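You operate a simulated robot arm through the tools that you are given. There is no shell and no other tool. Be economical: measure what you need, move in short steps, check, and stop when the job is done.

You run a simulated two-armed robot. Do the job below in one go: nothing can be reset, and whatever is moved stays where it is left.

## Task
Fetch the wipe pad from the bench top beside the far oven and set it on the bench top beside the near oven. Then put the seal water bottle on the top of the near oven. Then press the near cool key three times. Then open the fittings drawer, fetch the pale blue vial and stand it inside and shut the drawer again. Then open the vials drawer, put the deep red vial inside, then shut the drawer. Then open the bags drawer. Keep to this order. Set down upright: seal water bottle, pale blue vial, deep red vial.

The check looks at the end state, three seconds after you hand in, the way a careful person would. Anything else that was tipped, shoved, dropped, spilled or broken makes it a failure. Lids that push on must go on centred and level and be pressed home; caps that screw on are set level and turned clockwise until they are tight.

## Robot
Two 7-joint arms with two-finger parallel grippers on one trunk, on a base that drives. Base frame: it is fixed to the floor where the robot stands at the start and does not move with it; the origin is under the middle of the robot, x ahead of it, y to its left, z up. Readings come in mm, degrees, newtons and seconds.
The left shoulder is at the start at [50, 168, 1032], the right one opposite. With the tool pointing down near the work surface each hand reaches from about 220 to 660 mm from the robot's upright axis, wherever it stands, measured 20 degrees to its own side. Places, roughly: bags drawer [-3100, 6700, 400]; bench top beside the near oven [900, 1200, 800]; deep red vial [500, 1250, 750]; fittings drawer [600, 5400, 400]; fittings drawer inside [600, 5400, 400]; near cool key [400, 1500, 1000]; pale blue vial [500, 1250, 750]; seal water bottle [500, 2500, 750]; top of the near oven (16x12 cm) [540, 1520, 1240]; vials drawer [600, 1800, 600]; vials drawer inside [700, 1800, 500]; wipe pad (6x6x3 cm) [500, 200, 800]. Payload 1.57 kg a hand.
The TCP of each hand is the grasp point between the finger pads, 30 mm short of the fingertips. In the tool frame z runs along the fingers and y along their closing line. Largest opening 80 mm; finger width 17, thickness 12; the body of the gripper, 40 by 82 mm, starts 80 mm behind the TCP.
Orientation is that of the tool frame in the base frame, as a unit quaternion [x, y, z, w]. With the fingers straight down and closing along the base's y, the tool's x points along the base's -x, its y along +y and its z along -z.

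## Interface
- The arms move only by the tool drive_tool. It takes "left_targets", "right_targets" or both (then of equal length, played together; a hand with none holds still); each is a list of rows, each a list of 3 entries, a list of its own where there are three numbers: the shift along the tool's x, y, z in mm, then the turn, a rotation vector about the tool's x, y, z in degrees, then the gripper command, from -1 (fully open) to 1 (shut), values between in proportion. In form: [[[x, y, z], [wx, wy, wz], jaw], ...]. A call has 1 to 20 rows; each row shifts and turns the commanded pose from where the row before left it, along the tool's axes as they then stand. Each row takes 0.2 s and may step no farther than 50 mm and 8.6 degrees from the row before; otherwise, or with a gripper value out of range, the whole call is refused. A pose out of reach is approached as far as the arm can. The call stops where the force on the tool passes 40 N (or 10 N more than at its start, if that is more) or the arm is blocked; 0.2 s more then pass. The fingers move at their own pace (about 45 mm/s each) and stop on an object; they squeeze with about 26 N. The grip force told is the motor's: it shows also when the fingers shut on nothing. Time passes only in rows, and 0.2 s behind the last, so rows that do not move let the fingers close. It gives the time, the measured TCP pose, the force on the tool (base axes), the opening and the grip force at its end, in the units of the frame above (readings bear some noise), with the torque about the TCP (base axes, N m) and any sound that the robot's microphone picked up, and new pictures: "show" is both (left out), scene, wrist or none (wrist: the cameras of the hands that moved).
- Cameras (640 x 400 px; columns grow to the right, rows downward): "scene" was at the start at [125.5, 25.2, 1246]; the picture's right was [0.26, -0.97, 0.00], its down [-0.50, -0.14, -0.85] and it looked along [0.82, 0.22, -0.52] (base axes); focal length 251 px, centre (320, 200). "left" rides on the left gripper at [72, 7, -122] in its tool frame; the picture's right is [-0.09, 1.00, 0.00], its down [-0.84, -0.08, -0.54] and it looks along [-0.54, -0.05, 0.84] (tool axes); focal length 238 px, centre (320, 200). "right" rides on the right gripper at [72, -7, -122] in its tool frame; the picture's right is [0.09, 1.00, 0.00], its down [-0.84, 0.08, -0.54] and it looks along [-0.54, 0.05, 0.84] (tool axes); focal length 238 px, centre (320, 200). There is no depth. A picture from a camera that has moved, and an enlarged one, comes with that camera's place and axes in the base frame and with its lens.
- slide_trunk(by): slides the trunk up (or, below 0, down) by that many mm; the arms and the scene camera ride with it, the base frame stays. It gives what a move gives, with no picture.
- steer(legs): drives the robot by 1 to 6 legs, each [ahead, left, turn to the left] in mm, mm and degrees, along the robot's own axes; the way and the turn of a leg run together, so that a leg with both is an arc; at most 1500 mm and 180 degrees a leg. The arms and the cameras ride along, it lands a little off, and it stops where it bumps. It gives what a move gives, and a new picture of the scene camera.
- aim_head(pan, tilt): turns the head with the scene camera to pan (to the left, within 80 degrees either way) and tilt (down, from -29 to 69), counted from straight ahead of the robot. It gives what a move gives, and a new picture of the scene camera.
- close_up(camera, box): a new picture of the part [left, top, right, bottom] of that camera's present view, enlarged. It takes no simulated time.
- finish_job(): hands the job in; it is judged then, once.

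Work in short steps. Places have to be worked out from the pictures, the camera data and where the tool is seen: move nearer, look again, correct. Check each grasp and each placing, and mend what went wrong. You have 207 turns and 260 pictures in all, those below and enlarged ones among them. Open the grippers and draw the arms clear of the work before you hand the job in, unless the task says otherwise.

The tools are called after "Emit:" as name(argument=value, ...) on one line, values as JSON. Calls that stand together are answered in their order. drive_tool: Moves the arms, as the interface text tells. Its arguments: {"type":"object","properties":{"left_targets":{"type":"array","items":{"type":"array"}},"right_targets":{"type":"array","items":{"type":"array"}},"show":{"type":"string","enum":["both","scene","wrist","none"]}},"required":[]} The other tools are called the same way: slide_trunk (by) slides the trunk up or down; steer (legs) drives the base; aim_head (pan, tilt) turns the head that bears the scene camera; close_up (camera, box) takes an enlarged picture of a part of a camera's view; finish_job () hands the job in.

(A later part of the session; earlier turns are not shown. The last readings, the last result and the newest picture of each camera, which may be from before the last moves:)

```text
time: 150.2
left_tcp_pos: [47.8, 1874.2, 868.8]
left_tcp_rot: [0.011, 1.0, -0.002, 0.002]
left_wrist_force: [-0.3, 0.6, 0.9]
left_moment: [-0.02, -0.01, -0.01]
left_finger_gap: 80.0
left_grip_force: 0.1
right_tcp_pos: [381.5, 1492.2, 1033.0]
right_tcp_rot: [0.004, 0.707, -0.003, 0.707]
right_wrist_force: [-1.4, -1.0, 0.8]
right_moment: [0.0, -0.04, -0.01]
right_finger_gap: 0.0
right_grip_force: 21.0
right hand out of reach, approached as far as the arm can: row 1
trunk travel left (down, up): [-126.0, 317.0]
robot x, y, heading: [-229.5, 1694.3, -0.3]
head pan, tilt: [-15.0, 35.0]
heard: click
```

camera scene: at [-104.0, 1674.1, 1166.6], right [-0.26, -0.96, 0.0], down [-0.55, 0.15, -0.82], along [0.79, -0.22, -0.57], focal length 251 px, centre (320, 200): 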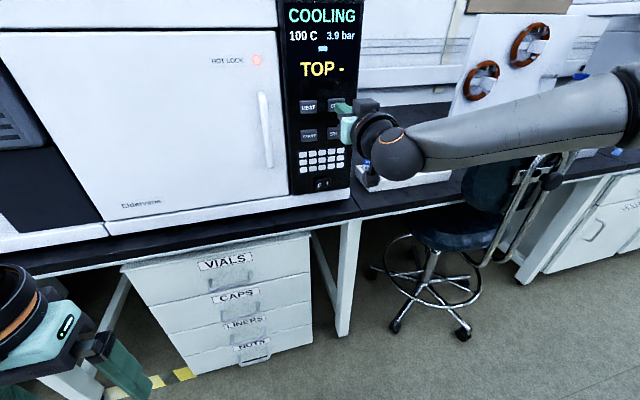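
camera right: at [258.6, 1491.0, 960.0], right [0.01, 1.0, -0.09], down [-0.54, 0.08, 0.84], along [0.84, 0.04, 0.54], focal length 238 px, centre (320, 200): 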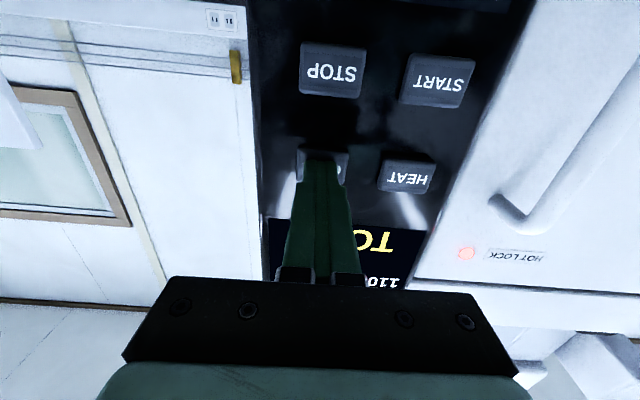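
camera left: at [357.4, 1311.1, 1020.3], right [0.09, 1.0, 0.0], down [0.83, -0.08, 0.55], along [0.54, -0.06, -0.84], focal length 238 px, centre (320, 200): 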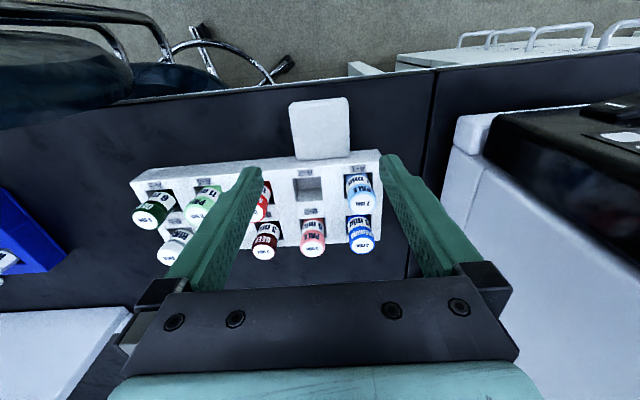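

Third click. I'll back away, draw the hand in, and drive along the aisle towards the fittings drawer near y 5400.

Emit:
steer(legs=[[-350, 0, 0]])

Emit:
close_up(camera="scene", box=[220, 0, 420, 125])

Emit:
drive_tool(right_targets=[[[0, 0, -45], [0, 0, 0], 1], [[0, 0, -45], [0, 0, 0], 1], [[0, 0, -45], [0, 0, 0], 1], [[0, 0, -45], [0, 0, 0], 1], [[0, 0, -45], [0, 0, 0], 1]], show="none")

Emit:
aim_head(pan=70, tilt=20)

```text
time: 152.5
left_tcp_pos: [-297.3, 1874.8, 869.5]
left_tcp_rot: [0.011, 1.0, -0.002, 0.002]
left_wrist_force: [-0.5, -1.0, -0.4]
left_moment: [-0.02, -0.01, -0.01]
left_finger_gap: 79.8
left_grip_force: 0.1
right_tcp_pos: [34.5, 1493.6, 1033.4]
right_tcp_rot: [0.005, 0.707, -0.005, 0.707]
right_wrist_force: [-0.2, 0.7, -0.5]
right_moment: [0.0, 0.0, 0.01]
right_finger_gap: 0.0
right_grip_force: 21.2
trunk travel left (down, up): [-126.0, 317.0]
robot x, y, heading: [-573.1, 1697.7, -0.5]
head pan, tilt: [-15.0, 35.0]
camera scene: at [-450.0, 1675.8, 1166.6], right [-0.27, -0.96, 0.0], down [-0.55, 0.15, -0.82], along [0.79, -0.22, -0.57], focal length 251 px, centre (320, 200)
```

scene: 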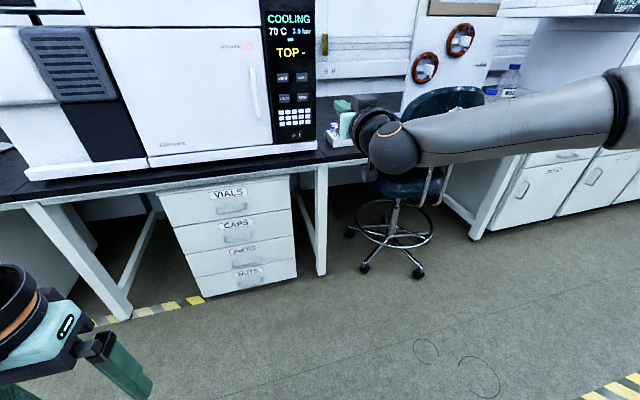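

```text
3.20 times, centred on (320, 62) of scene
camera zoom: at [-450.0, 1675.8, 1166.6], right [-0.27, -0.96, 0.0], down [-0.55, 0.15, -0.82], along [0.79, -0.22, -0.57], focal length 804 px, centre (320, 640)
```

zoom: 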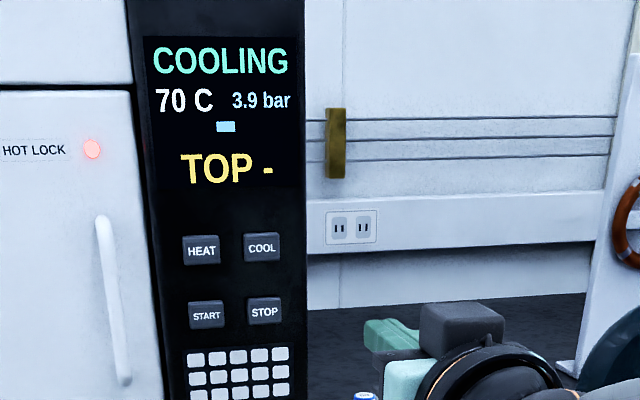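

```text
time: 153.7
left_tcp_pos: [-297.6, 1875.5, 869.2]
left_tcp_rot: [0.012, 1.0, -0.003, 0.003]
left_wrist_force: [0.0, 0.7, -0.8]
left_moment: [-0.03, -0.01, -0.02]
left_finger_gap: 79.9
left_grip_force: 0.1
right_tcp_pos: [-131.6, 1510.9, 1066.9]
right_tcp_rot: [0.005, 0.708, -0.004, 0.706]
right_wrist_force: [0.5, -0.1, 0.0]
right_moment: [0.01, 0.0, 0.01]
right_finger_gap: 0.0
right_grip_force: 21.3
right hand out of reach, approached as far as the arm can: row 4, 5
trunk travel left (down, up): [-126.0, 317.0]
robot x, y, heading: [-572.7, 1699.3, -0.5]
head pan, tilt: [-15.0, 35.0]
```

```text
time: 155.3
left_tcp_pos: [-297.3, 1874.8, 870.0]
left_tcp_rot: [0.011, 1.0, -0.003, 0.003]
left_wrist_force: [1.1, -0.6, -0.8]
left_moment: [0.03, -0.02, 0.03]
left_finger_gap: 80.0
left_grip_force: 0.0
right_tcp_pos: [-131.9, 1510.8, 1064.3]
right_tcp_rot: [0.006, 0.707, -0.005, 0.707]
right_wrist_force: [-0.6, 0.2, 0.0]
right_moment: [0.01, 0.0, 0.01]
right_finger_gap: 0.1
right_grip_force: 21.4
trunk travel left (down, up): [-126.0, 317.0]
robot x, y, heading: [-572.5, 1700.4, -0.5]
head pan, tilt: [70.0, 20.0]
camera scene: at [-502.3, 1786.5, 1190.4], right [0.94, -0.35, 0.0], down [-0.12, -0.32, -0.94], along [0.33, 0.88, -0.34], focal length 251 px, centre (320, 200)
```

scene: 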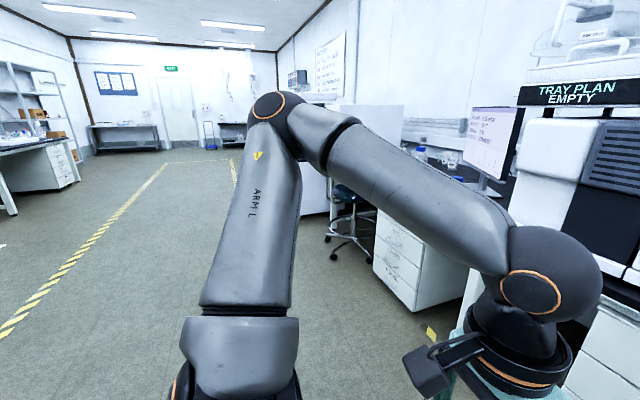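

The aisle ahead is clear. I'll drive left 3000 mm and look towards the bench.

Emit:
steer(legs=[[0, 1500, 0], [0, 1500, 0]])

Emit:
aim_head(pan=30, tilt=25)

```text
time: 181.9
left_tcp_pos: [-234.0, 4917.4, 869.5]
left_tcp_rot: [0.024, 1.0, -0.003, 0.003]
left_wrist_force: [0.3, -0.4, -0.5]
left_moment: [0.0, 0.02, 0.03]
left_finger_gap: 80.1
left_grip_force: 0.0
right_tcp_pos: [-77.9, 4550.4, 1066.6]
right_tcp_rot: [0.013, 0.708, -0.012, 0.706]
right_wrist_force: [0.5, -0.5, -0.1]
right_moment: [-0.01, -0.03, -0.01]
right_finger_gap: 0.0
right_grip_force: 21.5
trunk travel left (down, up): [-126.0, 317.0]
robot x, y, heading: [-516.6, 4751.5, -1.8]
head pan, tilt: [70.0, 20.0]
camera scene: at [-441.1, 4835.1, 1190.4], right [0.93, -0.37, 0.0], down [-0.13, -0.32, -0.94], along [0.35, 0.87, -0.34], focal length 251 px, centre (320, 200)
```

scene: 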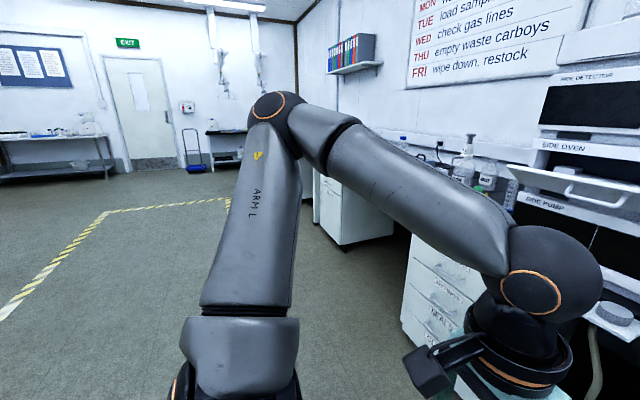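

```text
time: 183.0
left_tcp_pos: [-233.9, 4919.5, 869.6]
left_tcp_rot: [0.024, 1.0, -0.002, 0.002]
left_wrist_force: [0.1, 0.0, -0.7]
left_moment: [0.01, 0.01, 0.04]
left_finger_gap: 80.1
left_grip_force: 0.0
right_tcp_pos: [-78.6, 4551.4, 1065.0]
right_tcp_rot: [0.013, 0.707, -0.013, 0.707]
right_wrist_force: [-0.5, 0.5, 0.0]
right_moment: [0.01, -0.01, 0.01]
right_finger_gap: 0.2
right_grip_force: 21.7
trunk travel left (down, up): [-126.0, 317.0]
robot x, y, heading: [-513.9, 4748.7, -1.9]
head pan, tilt: [30.0, 25.0]
camera scene: at [-394.5, 4792.3, 1182.4], right [0.47, -0.88, 0.0], down [-0.37, -0.2, -0.91], along [0.8, 0.43, -0.42], focal length 251 px, centre (320, 200)
```

scene: 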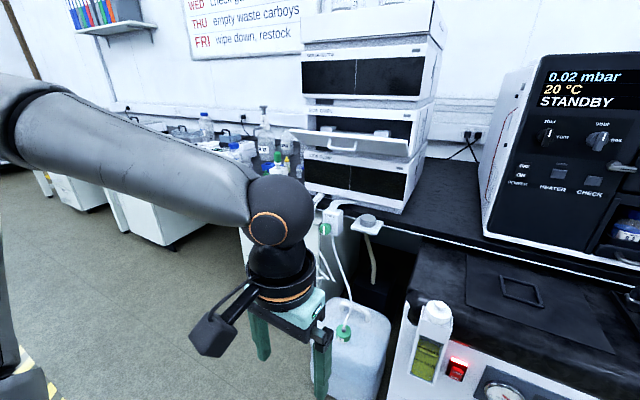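

The fittings cabinet must be just left of the carboy, behind my left arm. I'll drive further left and look back at it with the head turned right.

Emit:
steer(legs=[[0, 830, 1.9]])

Emit:
aim_head(pan=-12, tilt=35)

```text
time: 190.6
left_tcp_pos: [-231.9, 5750.8, 869.4]
left_tcp_rot: [0.003, 1.0, -0.003, 0.002]
left_wrist_force: [-0.4, -0.8, 0.9]
left_moment: [-0.01, 0.01, 0.0]
left_finger_gap: 80.0
left_grip_force: 0.0
right_tcp_pos: [-60.8, 5390.6, 1066.6]
right_tcp_rot: [-0.001, 0.707, 0.001, 0.707]
right_wrist_force: [0.8, -0.4, -0.4]
right_moment: [0.04, 0.01, 0.02]
right_finger_gap: 0.3
right_grip_force: 21.7
trunk travel left (down, up): [-126.0, 317.0]
robot x, y, heading: [-506.8, 5569.8, 0.6]
head pan, tilt: [30.0, 25.0]
camera scene: at [-387.6, 5618.4, 1182.3], right [0.51, -0.86, 0.0], down [-0.36, -0.21, -0.91], along [0.78, 0.46, -0.42], focal length 251 px, centre (320, 200)
```

scene: 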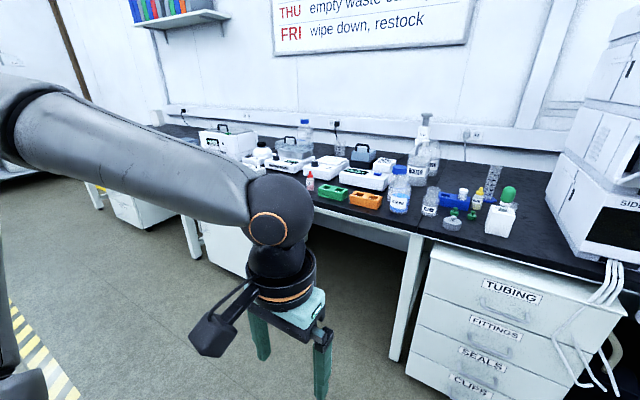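

```text
time: 191.7
left_tcp_pos: [-232.6, 5750.5, 868.7]
left_tcp_rot: [0.003, 1.0, -0.002, 0.002]
left_wrist_force: [-0.2, 0.0, 0.6]
left_moment: [0.03, 0.0, -0.01]
left_finger_gap: 80.1
left_grip_force: 0.2
right_tcp_pos: [-60.7, 5390.9, 1064.8]
right_tcp_rot: [-0.001, 0.707, 0.001, 0.707]
right_wrist_force: [-0.2, 0.0, -0.3]
right_moment: [-0.01, 0.01, 0.03]
right_finger_gap: 0.1
right_grip_force: 21.1
trunk travel left (down, up): [-126.0, 317.0]
robot x, y, heading: [-508.2, 5569.5, 0.7]
head pan, tilt: [-12.0, 35.0]
camera scene: at [-380.6, 5554.1, 1166.6], right [-0.2, -0.98, 0.0], down [-0.56, 0.11, -0.82], along [0.8, -0.16, -0.57], focal length 251 px, centre (320, 200)
```

scene: 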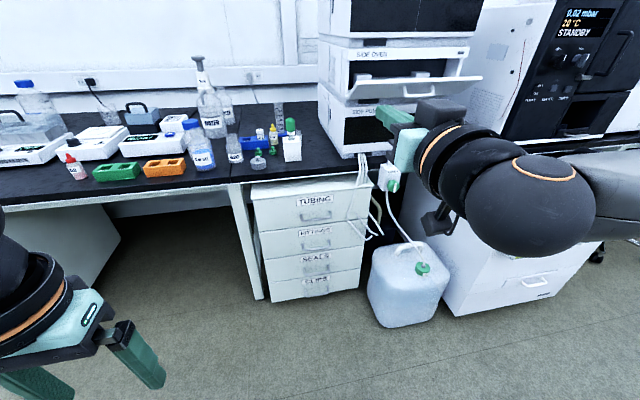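

The fittings drawer is second from the top, with its handle near [375, 5428, 397]. I'll zoom in on it.

Emit:
close_up(camera="scene", box=[240, 170, 400, 310])

```text
2.86 times, centred on (320, 240) of scene
camera zoom: at [-380.6, 5554.1, 1166.6], right [-0.2, -0.98, 0.0], down [-0.56, 0.11, -0.82], along [0.8, -0.16, -0.57], focal length 718 px, centre (320, 86)
```

zoom: 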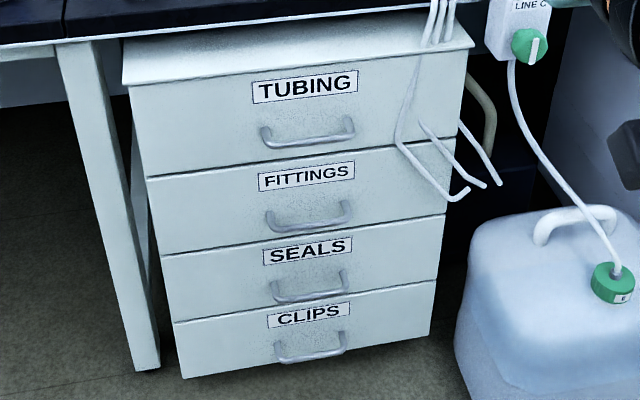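

I'll set the right hand to 30° off vertical (tips forward-down) to hook the handle, drop the trunk, and lower the hand here in the open.

Emit:
drive_tool(right_targets=[[[0, 0, 0], [0, 8.5, 0], 1], [[0, 0, 0], [0, 8.5, 0], 1], [[0, 0, 0], [0, 8.5, 0], 1], [[0, 0, 0], [0, 8.5, 0], 1], [[0, 0, 0], [0, 8.5, 0], 1], [[0, 0, 0], [0, 8.5, 0], 1], [[0, 0, 0], [0, 8.5, 0], 1], [[20, 0, 35], [0, 0, 0], 1], [[22, 0, 38], [0, 0, 0], 1], [[22, 0, 38], [0, 0, 0], 1]], show="none")

Emit:
slide_trunk(by=-124)

Emit:
drive_tool(right_targets=[[[22, 0, 38], [0, 0, 0], 1], [[22, 0, 38], [0, 0, 0], 1], [[22, 0, 38], [0, 0, 0], 1], [[22, 0, 38], [0, 0, 0], 1], [[22, 0, 38], [0, 0, 0], 1], [[0, 0, 0], [0, 0, 0], 1]], show="both")

```text
time: 193.9
left_tcp_pos: [-232.4, 5750.5, 869.5]
left_tcp_rot: [0.003, 1.0, -0.002, 0.002]
left_wrist_force: [0.3, -1.0, 0.8]
left_moment: [0.03, 0.02, -0.01]
left_finger_gap: 80.1
left_grip_force: 0.0
right_tcp_pos: [-60.4, 5390.1, 938.7]
right_tcp_rot: [-0.002, 0.965, 0.002, 0.262]
right_wrist_force: [0.6, -0.2, -0.8]
right_moment: [0.0, -0.01, -0.03]
right_finger_gap: 0.0
right_grip_force: 21.5
trunk travel left (down, up): [-126.0, 317.0]
robot x, y, heading: [-501.3, 5575.0, 0.4]
head pan, tilt: [-12.0, 35.0]
```

```text
time: 195.4
left_tcp_pos: [-232.4, 5750.8, 745.1]
left_tcp_rot: [0.004, 1.0, -0.004, 0.003]
left_wrist_force: [0.5, 0.3, -0.6]
left_moment: [0.0, -0.01, 0.0]
left_finger_gap: 79.9
left_grip_force: 0.0
right_tcp_pos: [-61.1, 5391.1, 815.8]
right_tcp_rot: [-0.001, 0.965, 0.001, 0.262]
right_wrist_force: [-0.3, -0.1, 0.6]
right_moment: [-0.02, -0.02, -0.01]
right_finger_gap: 0.1
right_grip_force: 21.2
trunk travel left (down, up): [-2.0, 441.0]
robot x, y, heading: [-504.0, 5570.5, 0.2]
head pan, tilt: [-12.0, 35.0]
```

```text
time: 196.8
left_tcp_pos: [-232.6, 5751.1, 745.1]
left_tcp_rot: [0.003, 1.0, -0.003, 0.002]
left_wrist_force: [-0.1, 0.9, 0.2]
left_moment: [0.05, 0.0, 0.02]
left_finger_gap: 80.0
left_grip_force: 0.2
right_tcp_pos: [-60.0, 5387.7, 595.9]
right_tcp_rot: [-0.001, 0.965, 0.0, 0.262]
right_wrist_force: [-0.6, 0.7, 0.8]
right_moment: [0.02, -0.01, 0.02]
right_finger_gap: 0.0
right_grip_force: 21.4
trunk travel left (down, up): [-2.0, 441.0]
robot x, y, heading: [-505.3, 5570.2, 0.5]
head pan, tilt: [-12.0, 35.0]
camera scene: at [-380.6, 5554.0, 1042.6], right [-0.2, -0.98, 0.0], down [-0.56, 0.11, -0.82], along [0.8, -0.16, -0.57], focal length 251 px, centre (320, 200)
camera right: at [-184.8, 5380.7, 665.3], right [-0.08, 1.0, -0.05], down [0.45, 0.08, 0.89], along [0.89, 0.05, -0.45], focal length 238 px, centre (320, 200)
```

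scene: 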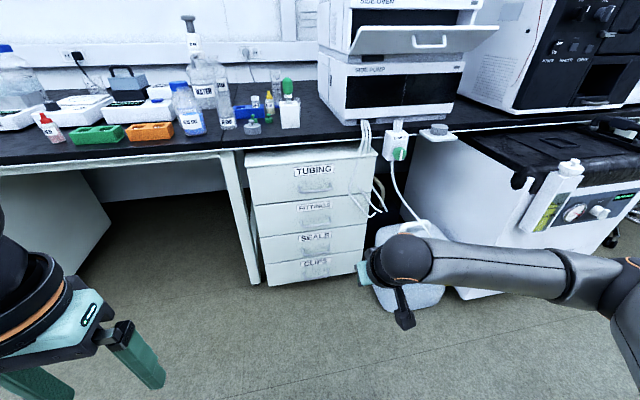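
right: 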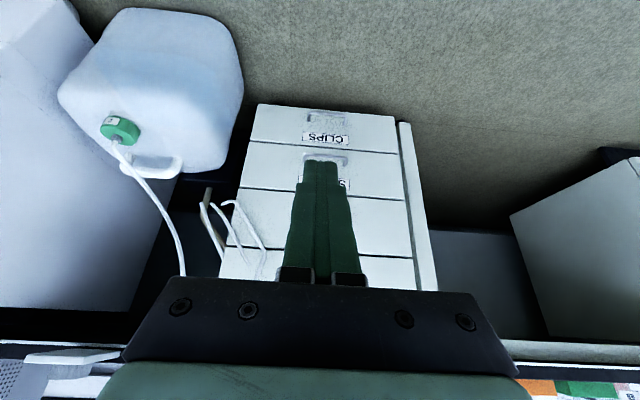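

I'll zoom to triangulate the FITTINGS handle from this lower viewpoint.

Emit:
close_up(camera="scene", box=[240, 140, 400, 290])

```text
2.67 times, centred on (320, 215) of scene
camera zoom: at [-380.6, 5554.0, 1042.6], right [-0.2, -0.98, 0.0], down [-0.56, 0.11, -0.82], along [0.8, -0.16, -0.57], focal length 670 px, centre (320, 160)
```

zoom: 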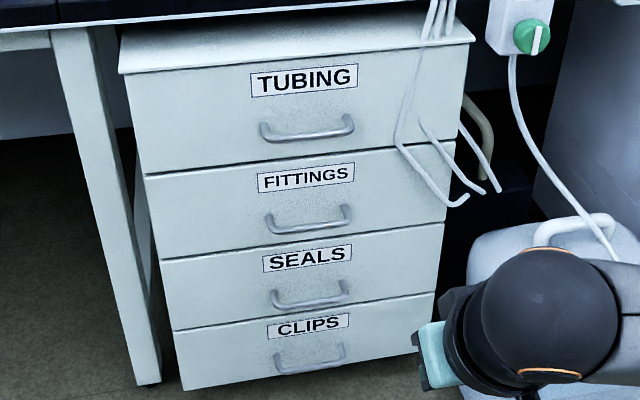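

The cabinet front works out nearer than I thought (x≈340, handle z≈480), with uncertainty. I'll drive closer with the hand offset to the left so the wrist camera sees the handle.

Emit:
steer(legs=[[190, 100, 0]])

Emit:
drive_tool(right_targets=[[[0, 0, 0], [0, 0, 0], 1]], show="wrist")

```text
time: 198.5
left_tcp_pos: [-43.1, 5853.2, 745.1]
left_tcp_rot: [0.004, 1.0, -0.002, 0.002]
left_wrist_force: [-0.5, 0.6, -0.1]
left_moment: [-0.01, -0.01, -0.01]
left_finger_gap: 80.2
left_grip_force: 0.0
right_tcp_pos: [127.9, 5490.0, 595.1]
right_tcp_rot: [-0.001, 0.965, 0.001, 0.262]
right_wrist_force: [0.6, -0.2, -0.2]
right_moment: [0.0, 0.01, 0.02]
right_finger_gap: 0.0
right_grip_force: 21.8
trunk travel left (down, up): [-2.0, 441.0]
robot x, y, heading: [-317.8, 5671.0, 0.4]
head pan, tilt: [-12.0, 35.0]
camera scene: at [-192.8, 5655.7, 1042.6], right [-0.2, -0.98, 0.0], down [-0.56, 0.11, -0.82], along [0.8, -0.16, -0.57], focal length 251 px, centre (320, 200)
```

scene: 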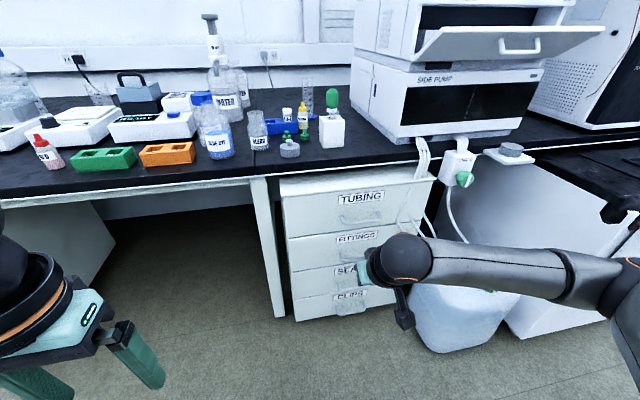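

```text
time: 198.9
left_tcp_pos: [-44.7, 5853.2, 745.7]
left_tcp_rot: [0.005, 1.0, -0.003, 0.001]
left_wrist_force: [-0.2, 0.3, 0.5]
left_moment: [0.01, 0.01, 0.01]
left_finger_gap: 80.0
left_grip_force: 0.0
right_tcp_pos: [127.1, 5490.1, 595.2]
right_tcp_rot: [-0.001, 0.965, 0.001, 0.262]
right_wrist_force: [-1.2, -0.2, 1.2]
right_moment: [0.02, -0.03, -0.01]
right_finger_gap: 0.1
right_grip_force: 21.4
trunk travel left (down, up): [-2.0, 441.0]
robot x, y, heading: [-323.7, 5668.9, 0.7]
head pan, tilt: [-12.0, 35.0]
camera right: at [2.9, 5482.3, 665.9], right [-0.08, 1.0, -0.05], down [0.45, 0.08, 0.89], along [0.89, 0.05, -0.45], focal length 238 px, centre (320, 200)
```

right: 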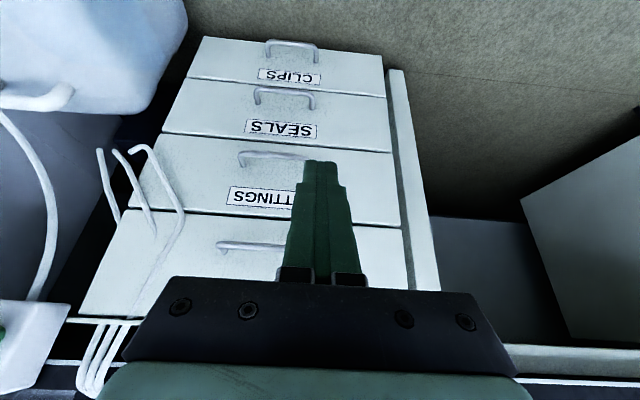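

Combining views: the FITTINGS bar is at about [303, 5432, 444], standing 43 mm off a front at x≈344. A 45° tool with the jaws closing in the vertical plane can grip the bar clear of the handle above, so I'll re-orient here in free space.

Emit:
drive_tool(right_targets=[[[0, 0, 0], [0, -7.5, 0], 0.25], [[0, 0, 0], [0, -7.5, 0], 0.25], [[0, 0, 0], [0, 0, 8.2], 0.25], [[0, 0, 0], [0, 0, 8.2], 0.25], [[0, 0, 0], [0, 0, 8.2], 0.25], [[0, 0, 0], [0, 0, 8.2], 0.25], [[0, 0, 0], [0, 0, 8.2], 0.25], [[0, 0, 0], [0, 0, 8.2], 0.25], [[0, 0, 0], [0, 0, 8.2], 0.25], [[0, 0, 0], [0, 0, 8.2], 0.25], [[0, 0, 0], [0, 0, 8.2], 0.25], [[0, 0, 0], [0, 0, 8.2], 0.25], [[0, 0, 0], [0, 0, 8], 0.25], [[0, 0, 0], [0, 0, 0], 0.25]])

```text
time: 201.9
left_tcp_pos: [-42.9, 5852.5, 744.9]
left_tcp_rot: [0.004, 1.0, -0.003, 0.002]
left_wrist_force: [0.8, -0.1, 0.4]
left_moment: [0.0, 0.02, -0.02]
left_finger_gap: 80.0
left_grip_force: 0.2
right_tcp_pos: [127.9, 5488.9, 595.9]
right_tcp_rot: [0.653, 0.652, 0.274, 0.271]
right_wrist_force: [0.8, 0.0, 0.3]
right_moment: [0.02, -0.02, -0.01]
right_finger_gap: 29.9
right_grip_force: 0.1
trunk travel left (down, up): [-2.0, 441.0]
robot x, y, heading: [-319.0, 5670.4, 0.4]
head pan, tilt: [-12.0, 35.0]
camera scene: at [-192.8, 5655.8, 1042.6], right [-0.2, -0.98, 0.0], down [-0.56, 0.11, -0.82], along [0.8, -0.16, -0.57], focal length 251 px, centre (320, 200)
camera right: at [34.9, 5560.6, 678.4], right [0.7, 0.09, 0.71], down [-0.33, -0.84, 0.43], along [0.63, -0.54, -0.56], focal length 238 px, centre (320, 200)
```

scene: 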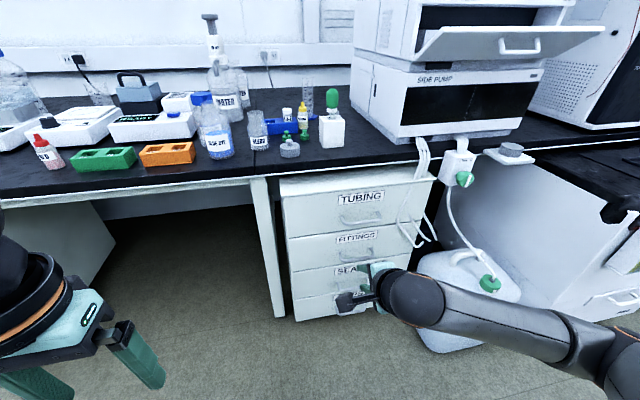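
right: 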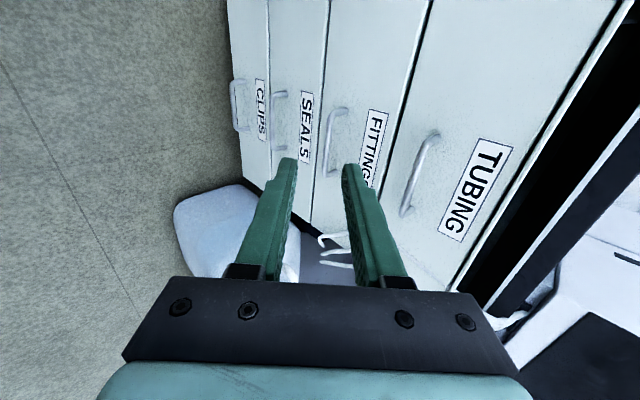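

The side view is ideal: the FITTINGS bar lies just beyond the jaws. I'll move to a pre-grasp 80 mm short along the approach line and re-measure.

Emit:
drive_tool(right_targets=[[[-14, 6, 34], [0, 0, 0], 0.25], [[-14, 6, 34], [0, 0, 0], 0.25], [[-14, 6, 34], [0, 0, 0], 0.25], [[-15, 5, 34], [0, 0, 0], 0.25], [[0, 0, 0], [0, 0, 0], 0.25]], show="wrist")

```text
time: 203.1
left_tcp_pos: [-42.9, 5852.8, 744.7]
left_tcp_rot: [0.004, 1.0, -0.003, 0.002]
left_wrist_force: [-1.0, -0.5, 0.2]
left_moment: [0.02, 0.0, 0.02]
left_finger_gap: 79.9
left_grip_force: 0.0
right_tcp_pos: [241.7, 5433.9, 516.9]
right_tcp_rot: [0.651, 0.653, 0.274, 0.272]
right_wrist_force: [0.4, -0.3, 0.3]
right_moment: [0.06, 0.02, 0.04]
right_finger_gap: 30.0
right_grip_force: 0.2
trunk travel left (down, up): [-2.0, 441.0]
robot x, y, heading: [-312.1, 5672.3, 0.7]
head pan, tilt: [-12.0, 35.0]
camera right: at [149.2, 5504.8, 599.6], right [0.7, 0.09, 0.71], down [-0.33, -0.84, 0.43], along [0.64, -0.54, -0.56], focal length 238 px, centre (320, 200)
```

right: 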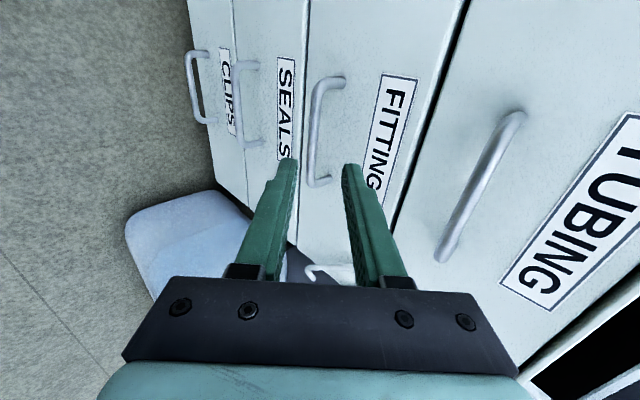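

The bar lies on the tool's axis; only the distance along it is uncertain (90–137 mm). I'll advance 45 mm and look again.

Emit:
drive_tool(right_targets=[[[0, 0, 25], [0, 0, 0], 0.25], [[0, 0, 20], [0, 0, 0], 0.25], [[0, 0, 0], [0, 0, 0], 0.25]], show="wrist")

```text
time: 203.9
left_tcp_pos: [-44.3, 5852.9, 746.0]
left_tcp_rot: [0.005, 1.0, -0.002, 0.002]
left_wrist_force: [0.4, 0.5, 0.7]
left_moment: [0.02, -0.02, 0.02]
left_finger_gap: 80.0
left_grip_force: 0.1
right_tcp_pos: [272.7, 5432.9, 487.2]
right_tcp_rot: [0.652, 0.653, 0.273, 0.273]
right_wrist_force: [-0.3, -0.1, -1.1]
right_moment: [-0.03, 0.01, 0.02]
right_finger_gap: 30.2
right_grip_force: 0.0
trunk travel left (down, up): [-2.0, 441.0]
robot x, y, heading: [-317.7, 5672.8, 0.7]
head pan, tilt: [-12.0, 35.0]
camera right: at [180.3, 5504.7, 568.7], right [0.7, 0.09, 0.71], down [-0.33, -0.84, 0.43], along [0.64, -0.54, -0.55], focal length 238 px, centre (320, 200)
```

right: 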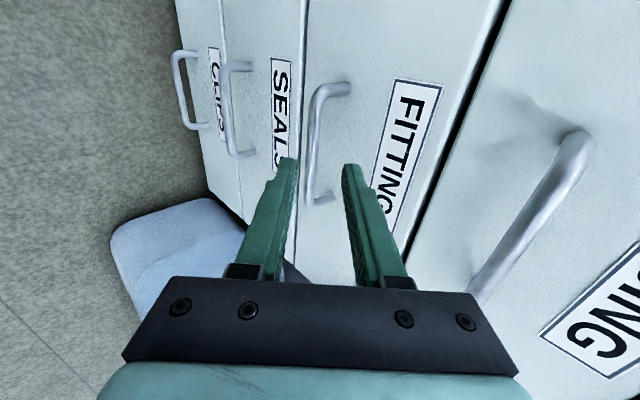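

I'll advance another 25 mm.

Emit:
drive_tool(right_targets=[[[0, 0, 13], [0, 0, 0], 0.25], [[0, 0, 12], [0, 0, 0], 0.25], [[0, 0, 0], [0, 0, 0], 0.25]], show="wrist")

```text
time: 204.7
left_tcp_pos: [-43.9, 5853.4, 746.7]
left_tcp_rot: [0.003, 1.0, -0.002, 0.002]
left_wrist_force: [0.5, 0.4, 0.1]
left_moment: [0.02, 0.03, 0.0]
left_finger_gap: 80.0
left_grip_force: 0.1
right_tcp_pos: [290.5, 5433.1, 468.8]
right_tcp_rot: [0.652, 0.653, 0.275, 0.272]
right_wrist_force: [0.3, 0.6, -1.1]
right_moment: [-0.05, 0.03, 0.03]
right_finger_gap: 30.0
right_grip_force: 0.0
trunk travel left (down, up): [-2.0, 441.0]
robot x, y, heading: [-319.8, 5670.2, 0.3]
head pan, tilt: [-12.0, 35.0]
camera right: at [197.9, 5505.1, 550.4], right [0.7, 0.09, 0.71], down [-0.33, -0.84, 0.43], along [0.64, -0.54, -0.55], focal length 238 px, centre (320, 200)
```

right: 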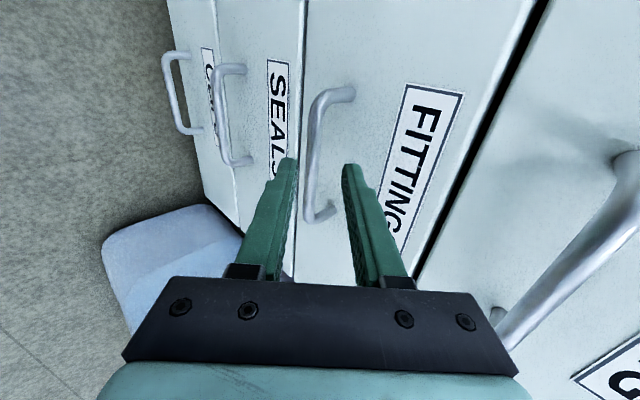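

The growing bar length puts it about 40–80 mm beyond the tips, slightly low and to the right. I'll advance 35 mm with small corrections.

Emit:
drive_tool(right_targets=[[[-8, -2, 12], [0, 0, 0], 0.25], [[-7, -2, 12], [0, 0, 0], 0.25], [[0, 0, 11], [0, 0, 0], 0.25], [[0, 0, 0], [0, 0, 0], 0.25]], show="wrist")

```text
time: 205.7
left_tcp_pos: [-44.2, 5852.5, 745.5]
left_tcp_rot: [0.004, 1.0, -0.003, 0.003]
left_wrist_force: [0.8, -0.4, -0.1]
left_moment: [0.01, 0.01, -0.01]
left_finger_gap: 80.2
left_grip_force: 0.0
right_tcp_pos: [313.0, 5419.3, 441.2]
right_tcp_rot: [0.651, 0.653, 0.275, 0.272]
right_wrist_force: [-0.3, 0.6, 1.3]
right_moment: [0.0, -0.02, -0.01]
right_finger_gap: 30.0
right_grip_force: 0.0
trunk travel left (down, up): [-2.0, 441.0]
robot x, y, heading: [-317.5, 5667.9, 0.6]
head pan, tilt: [-12.0, 35.0]
camera right: at [220.4, 5490.1, 522.8], right [0.7, 0.09, 0.71], down [-0.33, -0.84, 0.43], along [0.64, -0.54, -0.55], focal length 238 px, centre (320, 200)
```

right: 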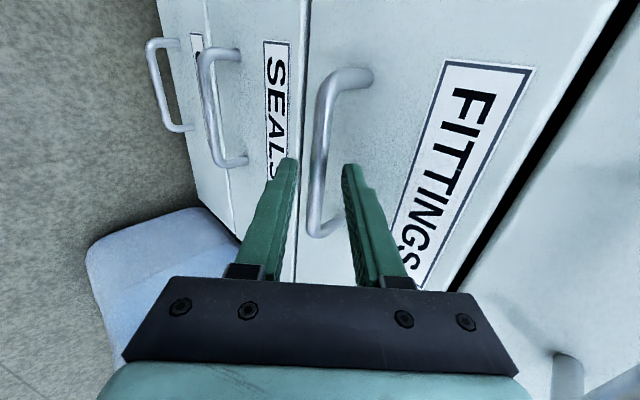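

By bar length the bar now lies between the jaws, about 15 mm ahead of the TCP. I'll close and see whether they stop on it.

Emit:
drive_tool(right_targets=[[[0, 0, 0], [0, 0, 0], 0.7], [[0, 0, 0], [0, 0, 0], 1], [[0, 0, 0], [0, 0, 0], 1], [[0, 0, 0], [0, 0, 0], 1]], show="wrist")

```text
time: 206.7
left_tcp_pos: [-43.8, 5850.6, 744.6]
left_tcp_rot: [0.005, 1.0, -0.003, 0.002]
left_wrist_force: [0.0, 0.2, 0.5]
left_moment: [0.01, -0.01, 0.01]
left_finger_gap: 80.0
left_grip_force: 0.0
right_tcp_pos: [312.9, 5418.9, 438.8]
right_tcp_rot: [0.653, 0.653, 0.272, 0.271]
right_wrist_force: [-7.5, 2.3, -4.1]
right_moment: [-0.08, 0.17, -0.06]
right_finger_gap: 10.8
right_grip_force: 28.4
trunk travel left (down, up): [-2.0, 441.0]
robot x, y, heading: [-318.2, 5670.2, 0.5]
head pan, tilt: [-12.0, 35.0]
camera right: at [219.6, 5490.1, 521.7], right [0.7, 0.09, 0.71], down [-0.33, -0.84, 0.44], along [0.63, -0.54, -0.56], focal length 238 px, centre (320, 200)
```

right: 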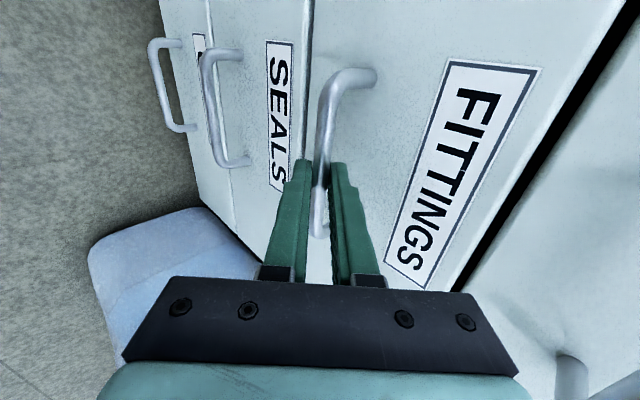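

The jaws hold the bar (10.8 mm). I'll pull the drawer by driving back 270 mm.

Emit:
steer(legs=[[-270, 0, 0]])

```text
time: 208.6
left_tcp_pos: [-314.2, 5850.1, 744.8]
left_tcp_rot: [0.005, 1.0, -0.003, 0.002]
left_wrist_force: [-0.2, 0.7, -0.7]
left_moment: [0.02, 0.02, -0.03]
left_finger_gap: 79.8
left_grip_force: 0.1
right_tcp_pos: [42.2, 5418.6, 439.6]
right_tcp_rot: [0.651, 0.654, 0.275, 0.27]
right_wrist_force: [1.2, 15.9, -14.0]
right_moment: [0.17, 0.18, 0.13]
right_finger_gap: 11.1
right_grip_force: 29.0
trunk travel left (down, up): [-2.0, 441.0]
robot x, y, heading: [-588.7, 5671.1, 0.6]
head pan, tilt: [-12.0, 35.0]
camera scene: at [-462.2, 5653.4, 1042.3], right [-0.2, -0.98, 0.0], down [-0.56, 0.11, -0.82], along [0.8, -0.16, -0.57], focal length 251 px, centre (320, 200)
```

scene: 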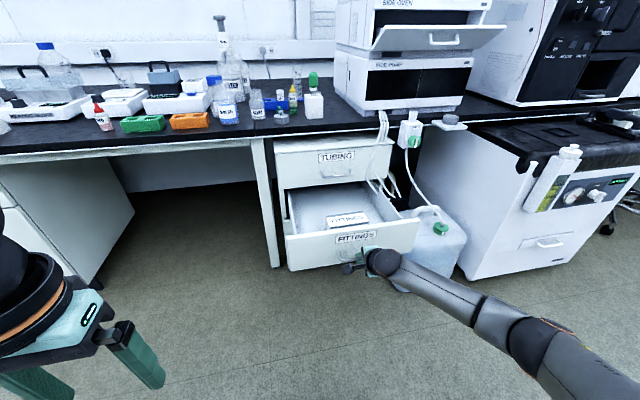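

The drawer is open by about 270 mm, with a labelled box inside. I'll release and withdraw along the tool axis.

Emit:
drive_tool(right_targets=[[[0, 0, 0], [0, 0, 0], 0.5], [[0, 0, 0], [0, 0, 0], 0.2], [[0, 0, -25], [0, 0, 0], 0.2], [[0, 0, -45], [0, 0, 0], 0.2], [[0, 0, -45], [0, 0, 0], 0.2], [[0, 0, -45], [0, 0, 0], 0.2]], show="none")

Emit:
steer(legs=[[-100, 0, 0]])

Emit:
close_up(camera="scene", box=[260, 130, 440, 270])

```text
time: 210.0
left_tcp_pos: [-313.5, 5850.3, 744.4]
left_tcp_rot: [0.005, 1.0, -0.002, 0.002]
left_wrist_force: [1.4, 0.6, 0.4]
left_moment: [-0.01, -0.01, -0.01]
left_finger_gap: 79.9
left_grip_force: 0.0
right_tcp_pos: [-74.2, 5416.2, 553.9]
right_tcp_rot: [0.651, 0.654, 0.275, 0.27]
right_wrist_force: [0.4, 0.4, -0.4]
right_moment: [0.02, 0.0, -0.01]
right_finger_gap: 32.0
right_grip_force: 0.1
trunk travel left (down, up): [-2.0, 441.0]
robot x, y, heading: [-586.7, 5666.1, 0.6]
head pan, tilt: [-12.0, 35.0]
```

```text
time: 211.1
left_tcp_pos: [-415.2, 5849.2, 745.7]
left_tcp_rot: [0.004, 1.0, -0.002, 0.001]
left_wrist_force: [-0.4, -0.1, -0.3]
left_moment: [-0.02, 0.01, -0.01]
left_finger_gap: 79.9
left_grip_force: 0.0
right_tcp_pos: [-172.8, 5415.5, 554.0]
right_tcp_rot: [0.651, 0.653, 0.275, 0.27]
right_wrist_force: [0.2, 0.2, -0.9]
right_moment: [-0.02, -0.05, 0.0]
right_finger_gap: 32.1
right_grip_force: 0.1
trunk travel left (down, up): [-2.0, 441.0]
robot x, y, heading: [-693.0, 5669.5, 0.6]
head pan, tilt: [-12.0, 35.0]
camera scene: at [-563.3, 5652.7, 1042.6], right [-0.2, -0.98, 0.0], down [-0.56, 0.12, -0.82], along [0.8, -0.16, -0.57], focal length 251 px, centre (320, 200)
```

scene: 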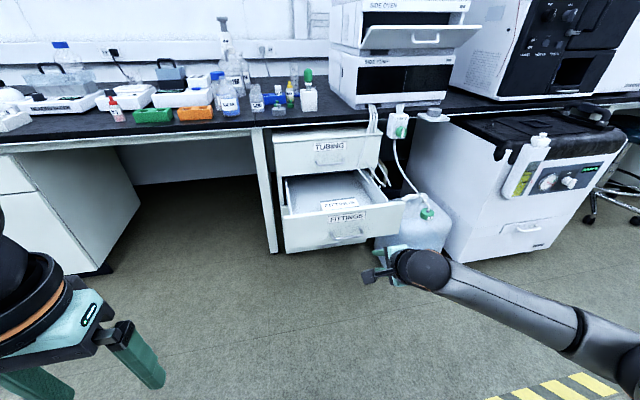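

```text
2.86 times, centred on (350, 200) of scene
camera zoom: at [-563.3, 5652.7, 1042.6], right [-0.2, -0.98, 0.0], down [-0.56, 0.12, -0.82], along [0.8, -0.16, -0.57], focal length 718 px, centre (234, 200)
```

zoom: 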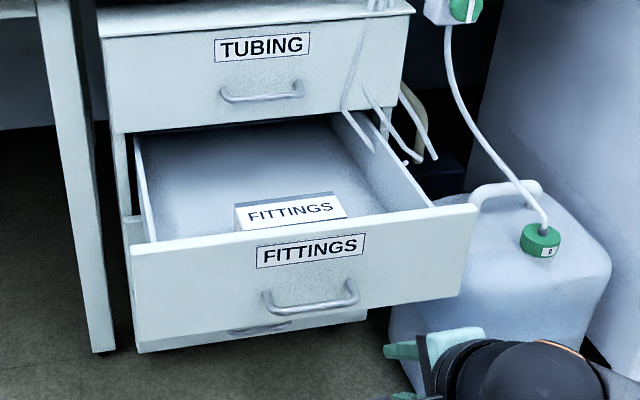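

The drawer is well open with a free floor. I'll restore the right hand to straight down, raise the trunk 150 mm, and drive back to the vial rack.

Emit:
slide_trunk(by=150)

Emit:
drive_tool(right_targets=[[[0, 0, 0], [0, 0, -8.2], -1], [[0, 0, 0], [0, 0, -8.2], -1], [[0, 0, 0], [0, 0, -8.2], -1], [[0, 0, 0], [0, 0, -8.2], -1], [[0, 0, 0], [0, 0, -8.2], -1], [[0, 0, 0], [0, 0, -8.2], -1], [[0, 0, 0], [0, 0, -8.2], -1], [[0, 0, 0], [0, 0, -8.2], -1], [[0, 0, 0], [0, 0, -8.2], -1], [[0, 0, 0], [0, 0, -8.2], -1], [[0, 0, 0], [0, 0, -8], -1], [[0, 0, -40], [0, 7.5, 0], -1], [[0, 0, -40], [0, 7.5, 0], -1], [[0, 0, -40], [0, 7.5, 0], -1], [[0, 0, -40], [0, 7.5, 0], -1], [[0, 0, -40], [0, 7.5, 0], -1], [[0, 0, -40], [0, 7.5, 0], -1]], show="none")

Emit:
steer(legs=[[0, -1400, -0.6], [0, -1400, 0], [0, -1390, 0]])

```text
time: 212.9
left_tcp_pos: [-415.4, 5849.5, 895.7]
left_tcp_rot: [0.005, 1.0, -0.004, 0.002]
left_wrist_force: [-0.4, 0.9, -0.2]
left_moment: [0.03, -0.03, -0.01]
left_finger_gap: 80.0
left_grip_force: 0.1
right_tcp_pos: [-171.6, 5415.0, 703.2]
right_tcp_rot: [0.652, 0.653, 0.275, 0.271]
right_wrist_force: [0.2, 0.0, 0.1]
right_moment: [0.0, 0.0, 0.03]
right_finger_gap: 32.1
right_grip_force: 0.1
trunk travel left (down, up): [-152.0, 291.0]
robot x, y, heading: [-692.4, 5667.5, 0.4]
head pan, tilt: [-12.0, 35.0]
```

```text
time: 216.5
left_tcp_pos: [-415.1, 5849.5, 895.6]
left_tcp_rot: [0.005, 1.0, -0.002, 0.001]
left_wrist_force: [0.3, 0.7, -1.0]
left_moment: [0.0, 0.04, 0.02]
left_finger_gap: 79.9
left_grip_force: 0.1
right_tcp_pos: [-279.5, 5414.4, 911.6]
right_tcp_rot: [-0.003, 1.0, 0.002, 0.002]
right_wrist_force: [-0.5, -0.1, -0.1]
right_moment: [-0.04, 0.0, -0.02]
right_finger_gap: 79.9
right_grip_force: 0.0
trunk travel left (down, up): [-152.0, 291.0]
robot x, y, heading: [-687.8, 5668.1, 0.5]
head pan, tilt: [-12.0, 35.0]
```

```text
time: 252.8
left_tcp_pos: [-403.1, 1681.6, 894.1]
left_tcp_rot: [0.005, 1.0, -0.003, 0.001]
left_wrist_force: [0.4, 0.3, -0.7]
left_moment: [0.0, 0.01, -0.04]
left_finger_gap: 80.1
left_grip_force: 0.1
right_tcp_pos: [-268.9, 1247.4, 912.3]
right_tcp_rot: [-0.002, 1.0, 0.002, 0.004]
right_wrist_force: [0.6, 0.6, 0.7]
right_moment: [0.03, 0.01, 0.0]
right_finger_gap: 79.9
right_grip_force: 0.0
trunk travel left (down, up): [-152.0, 291.0]
robot x, y, heading: [-677.8, 1500.9, 0.3]
head pan, tilt: [-12.0, 35.0]
camera scene: at [-552.7, 1485.3, 1192.6], right [-0.2, -0.98, 0.0], down [-0.56, 0.12, -0.82], along [0.8, -0.17, -0.57], focal length 251 px, centre (320, 200)
```

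scene: 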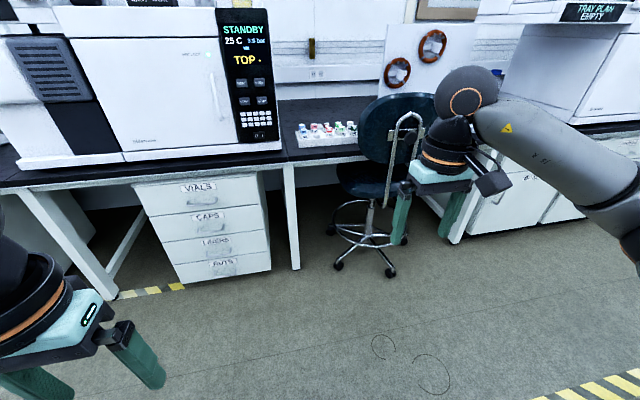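

The oven is now in STANDBY at 25 C. I'll drive to the rack and position the right hand above it.

Emit:
steer(legs=[[575, 0, 0]])

Emit:
drive_tool(right_targets=[[[-30, 15, 0], [0, 0, 0], -1], [[-30, 15, 0], [0, 0, 0], -1], [[-30, 15, 0], [0, 0, 0], -1], [[-30, 15, 0], [0, 0, 0], -1], [[-10, 15, 0], [0, 0, 0], -1], [[0, 0, 0], [0, 0, 0], -1]], show="both")

```text
time: 256.1
left_tcp_pos: [173.8, 1685.7, 895.2]
left_tcp_rot: [0.006, 1.0, -0.003, 0.002]
left_wrist_force: [-0.3, -0.5, 0.2]
left_moment: [-0.01, -0.03, -0.03]
left_finger_gap: 80.0
left_grip_force: 0.0
right_tcp_pos: [308.3, 1250.2, 911.1]
right_tcp_rot: [-0.002, 1.0, 0.003, 0.004]
right_wrist_force: [0.0, -0.3, 0.9]
right_moment: [-0.01, 0.0, 0.03]
right_finger_gap: 79.7
right_grip_force: 0.0
trunk travel left (down, up): [-152.0, 291.0]
robot x, y, heading: [-101.5, 1507.7, 0.4]
head pan, tilt: [-12.0, 35.0]
camera scene: at [23.9, 1489.0, 1192.6], right [-0.2, -0.98, 0.0], down [-0.56, 0.12, -0.82], along [0.8, -0.17, -0.57], focal length 251 px, centre (320, 200)
```

scene: 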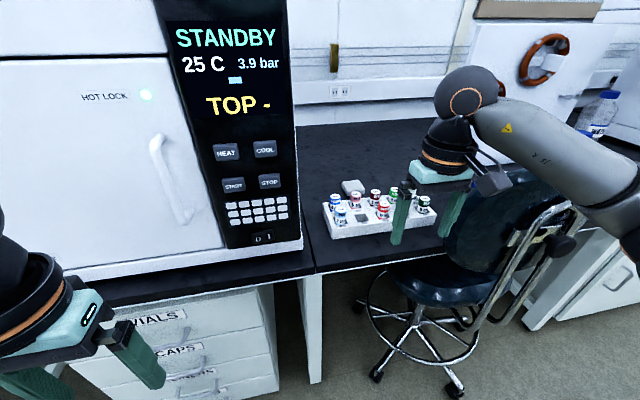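

```text
time: 257.5
left_tcp_pos: [172.9, 1686.0, 894.7]
left_tcp_rot: [0.005, 1.0, -0.003, 0.002]
left_wrist_force: [-0.2, 0.0, -0.2]
left_moment: [-0.01, -0.01, -0.01]
left_finger_gap: 79.9
left_grip_force: 0.0
right_tcp_pos: [437.3, 1326.2, 913.6]
right_tcp_rot: [-0.001, 1.0, 0.002, 0.004]
right_wrist_force: [-0.6, -0.7, 0.1]
right_moment: [0.01, -0.01, -0.01]
right_finger_gap: 80.1
right_grip_force: 0.1
trunk travel left (down, up): [-152.0, 291.0]
robot x, y, heading: [-101.3, 1505.8, 0.7]
head pan, tilt: [-12.0, 35.0]
camera scene: at [23.8, 1489.0, 1192.6], right [-0.2, -0.98, 0.0], down [-0.56, 0.12, -0.82], along [0.8, -0.17, -0.57], focal length 251 px, centre (320, 200)
camera right: at [363.2, 1317.9, 1036.7], right [-0.1, 1.0, 0.0], down [0.83, 0.08, 0.55], along [0.55, 0.06, -0.84], focal length 238 px, centre (320, 200)
```

scene: 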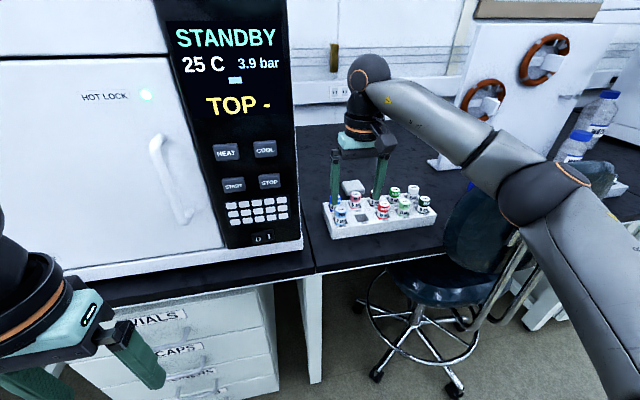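
right: 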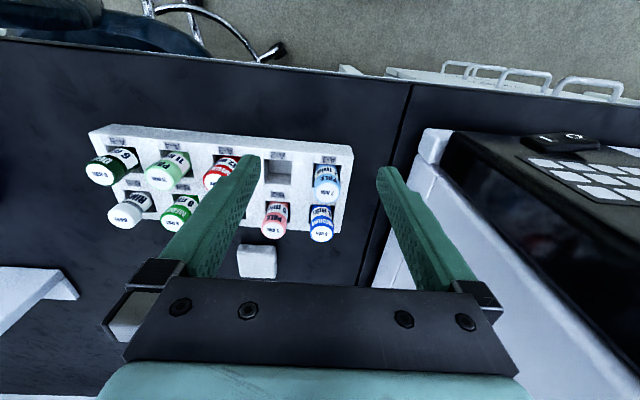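

Emit:
close_up(camera="right", box=[220, 120, 380, 260])

```text
2.86 times, centred on (300, 190) of right
camera zoom: at [363.2, 1317.9, 1036.7], right [-0.1, 1.0, 0.0], down [0.83, 0.08, 0.55], along [0.55, 0.06, -0.84], focal length 681 px, centre (377, 229)
```

zoom: 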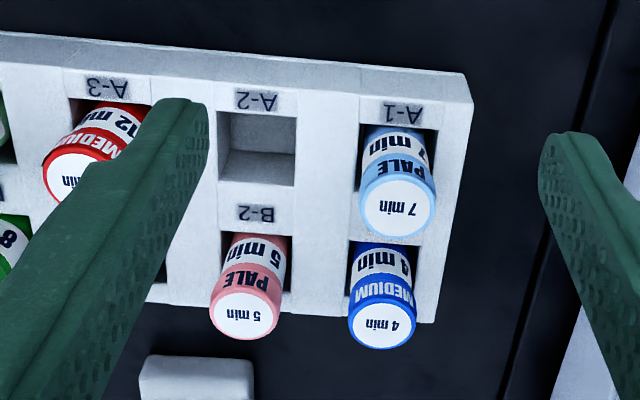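

Pale blue is A-1 ("PALE 7 min"), with the cap top near [490, 1339, 826]. I'll move above it and stop at z≈870 to verify.

Emit:
drive_tool(right_targets=[[[-27, 7, 0], [0, 0, 0], -1], [[-26, 6.5, 0], [0, 0, 0], -1], [[0, 0, 25], [0, 0, 0], -1], [[0, 0, 18], [0, 0, 0], -1], [[0, 0, 0], [0, 0, 0], -1]], show="wrist")

```text
time: 258.7
left_tcp_pos: [172.4, 1686.1, 894.5]
left_tcp_rot: [0.004, 1.0, -0.003, 0.001]
left_wrist_force: [0.1, 0.2, 0.1]
left_moment: [0.0, 0.01, 0.01]
left_finger_gap: 79.8
left_grip_force: 0.1
right_tcp_pos: [492.0, 1339.2, 870.6]
right_tcp_rot: [-0.001, 1.0, 0.001, 0.003]
right_wrist_force: [0.2, -0.3, -0.5]
right_moment: [-0.01, 0.01, -0.03]
right_finger_gap: 80.2
right_grip_force: 0.1
trunk travel left (down, up): [-152.0, 291.0]
robot x, y, heading: [-100.2, 1507.8, 0.4]
head pan, tilt: [-12.0, 35.0]
camera right: at [418.3, 1331.9, 992.5], right [-0.1, 1.0, 0.0], down [0.83, 0.08, 0.55], along [0.55, 0.06, -0.84], focal length 238 px, centre (320, 200)
```

right: 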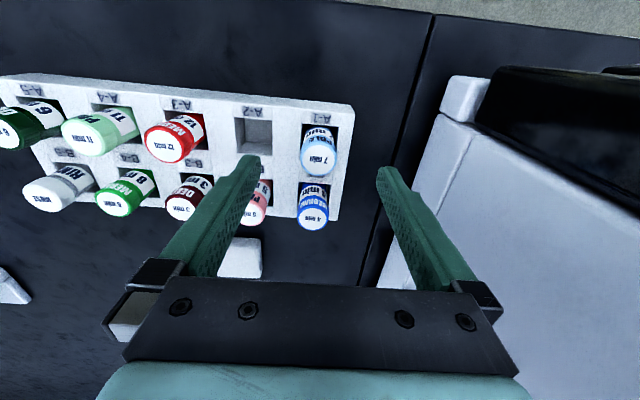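

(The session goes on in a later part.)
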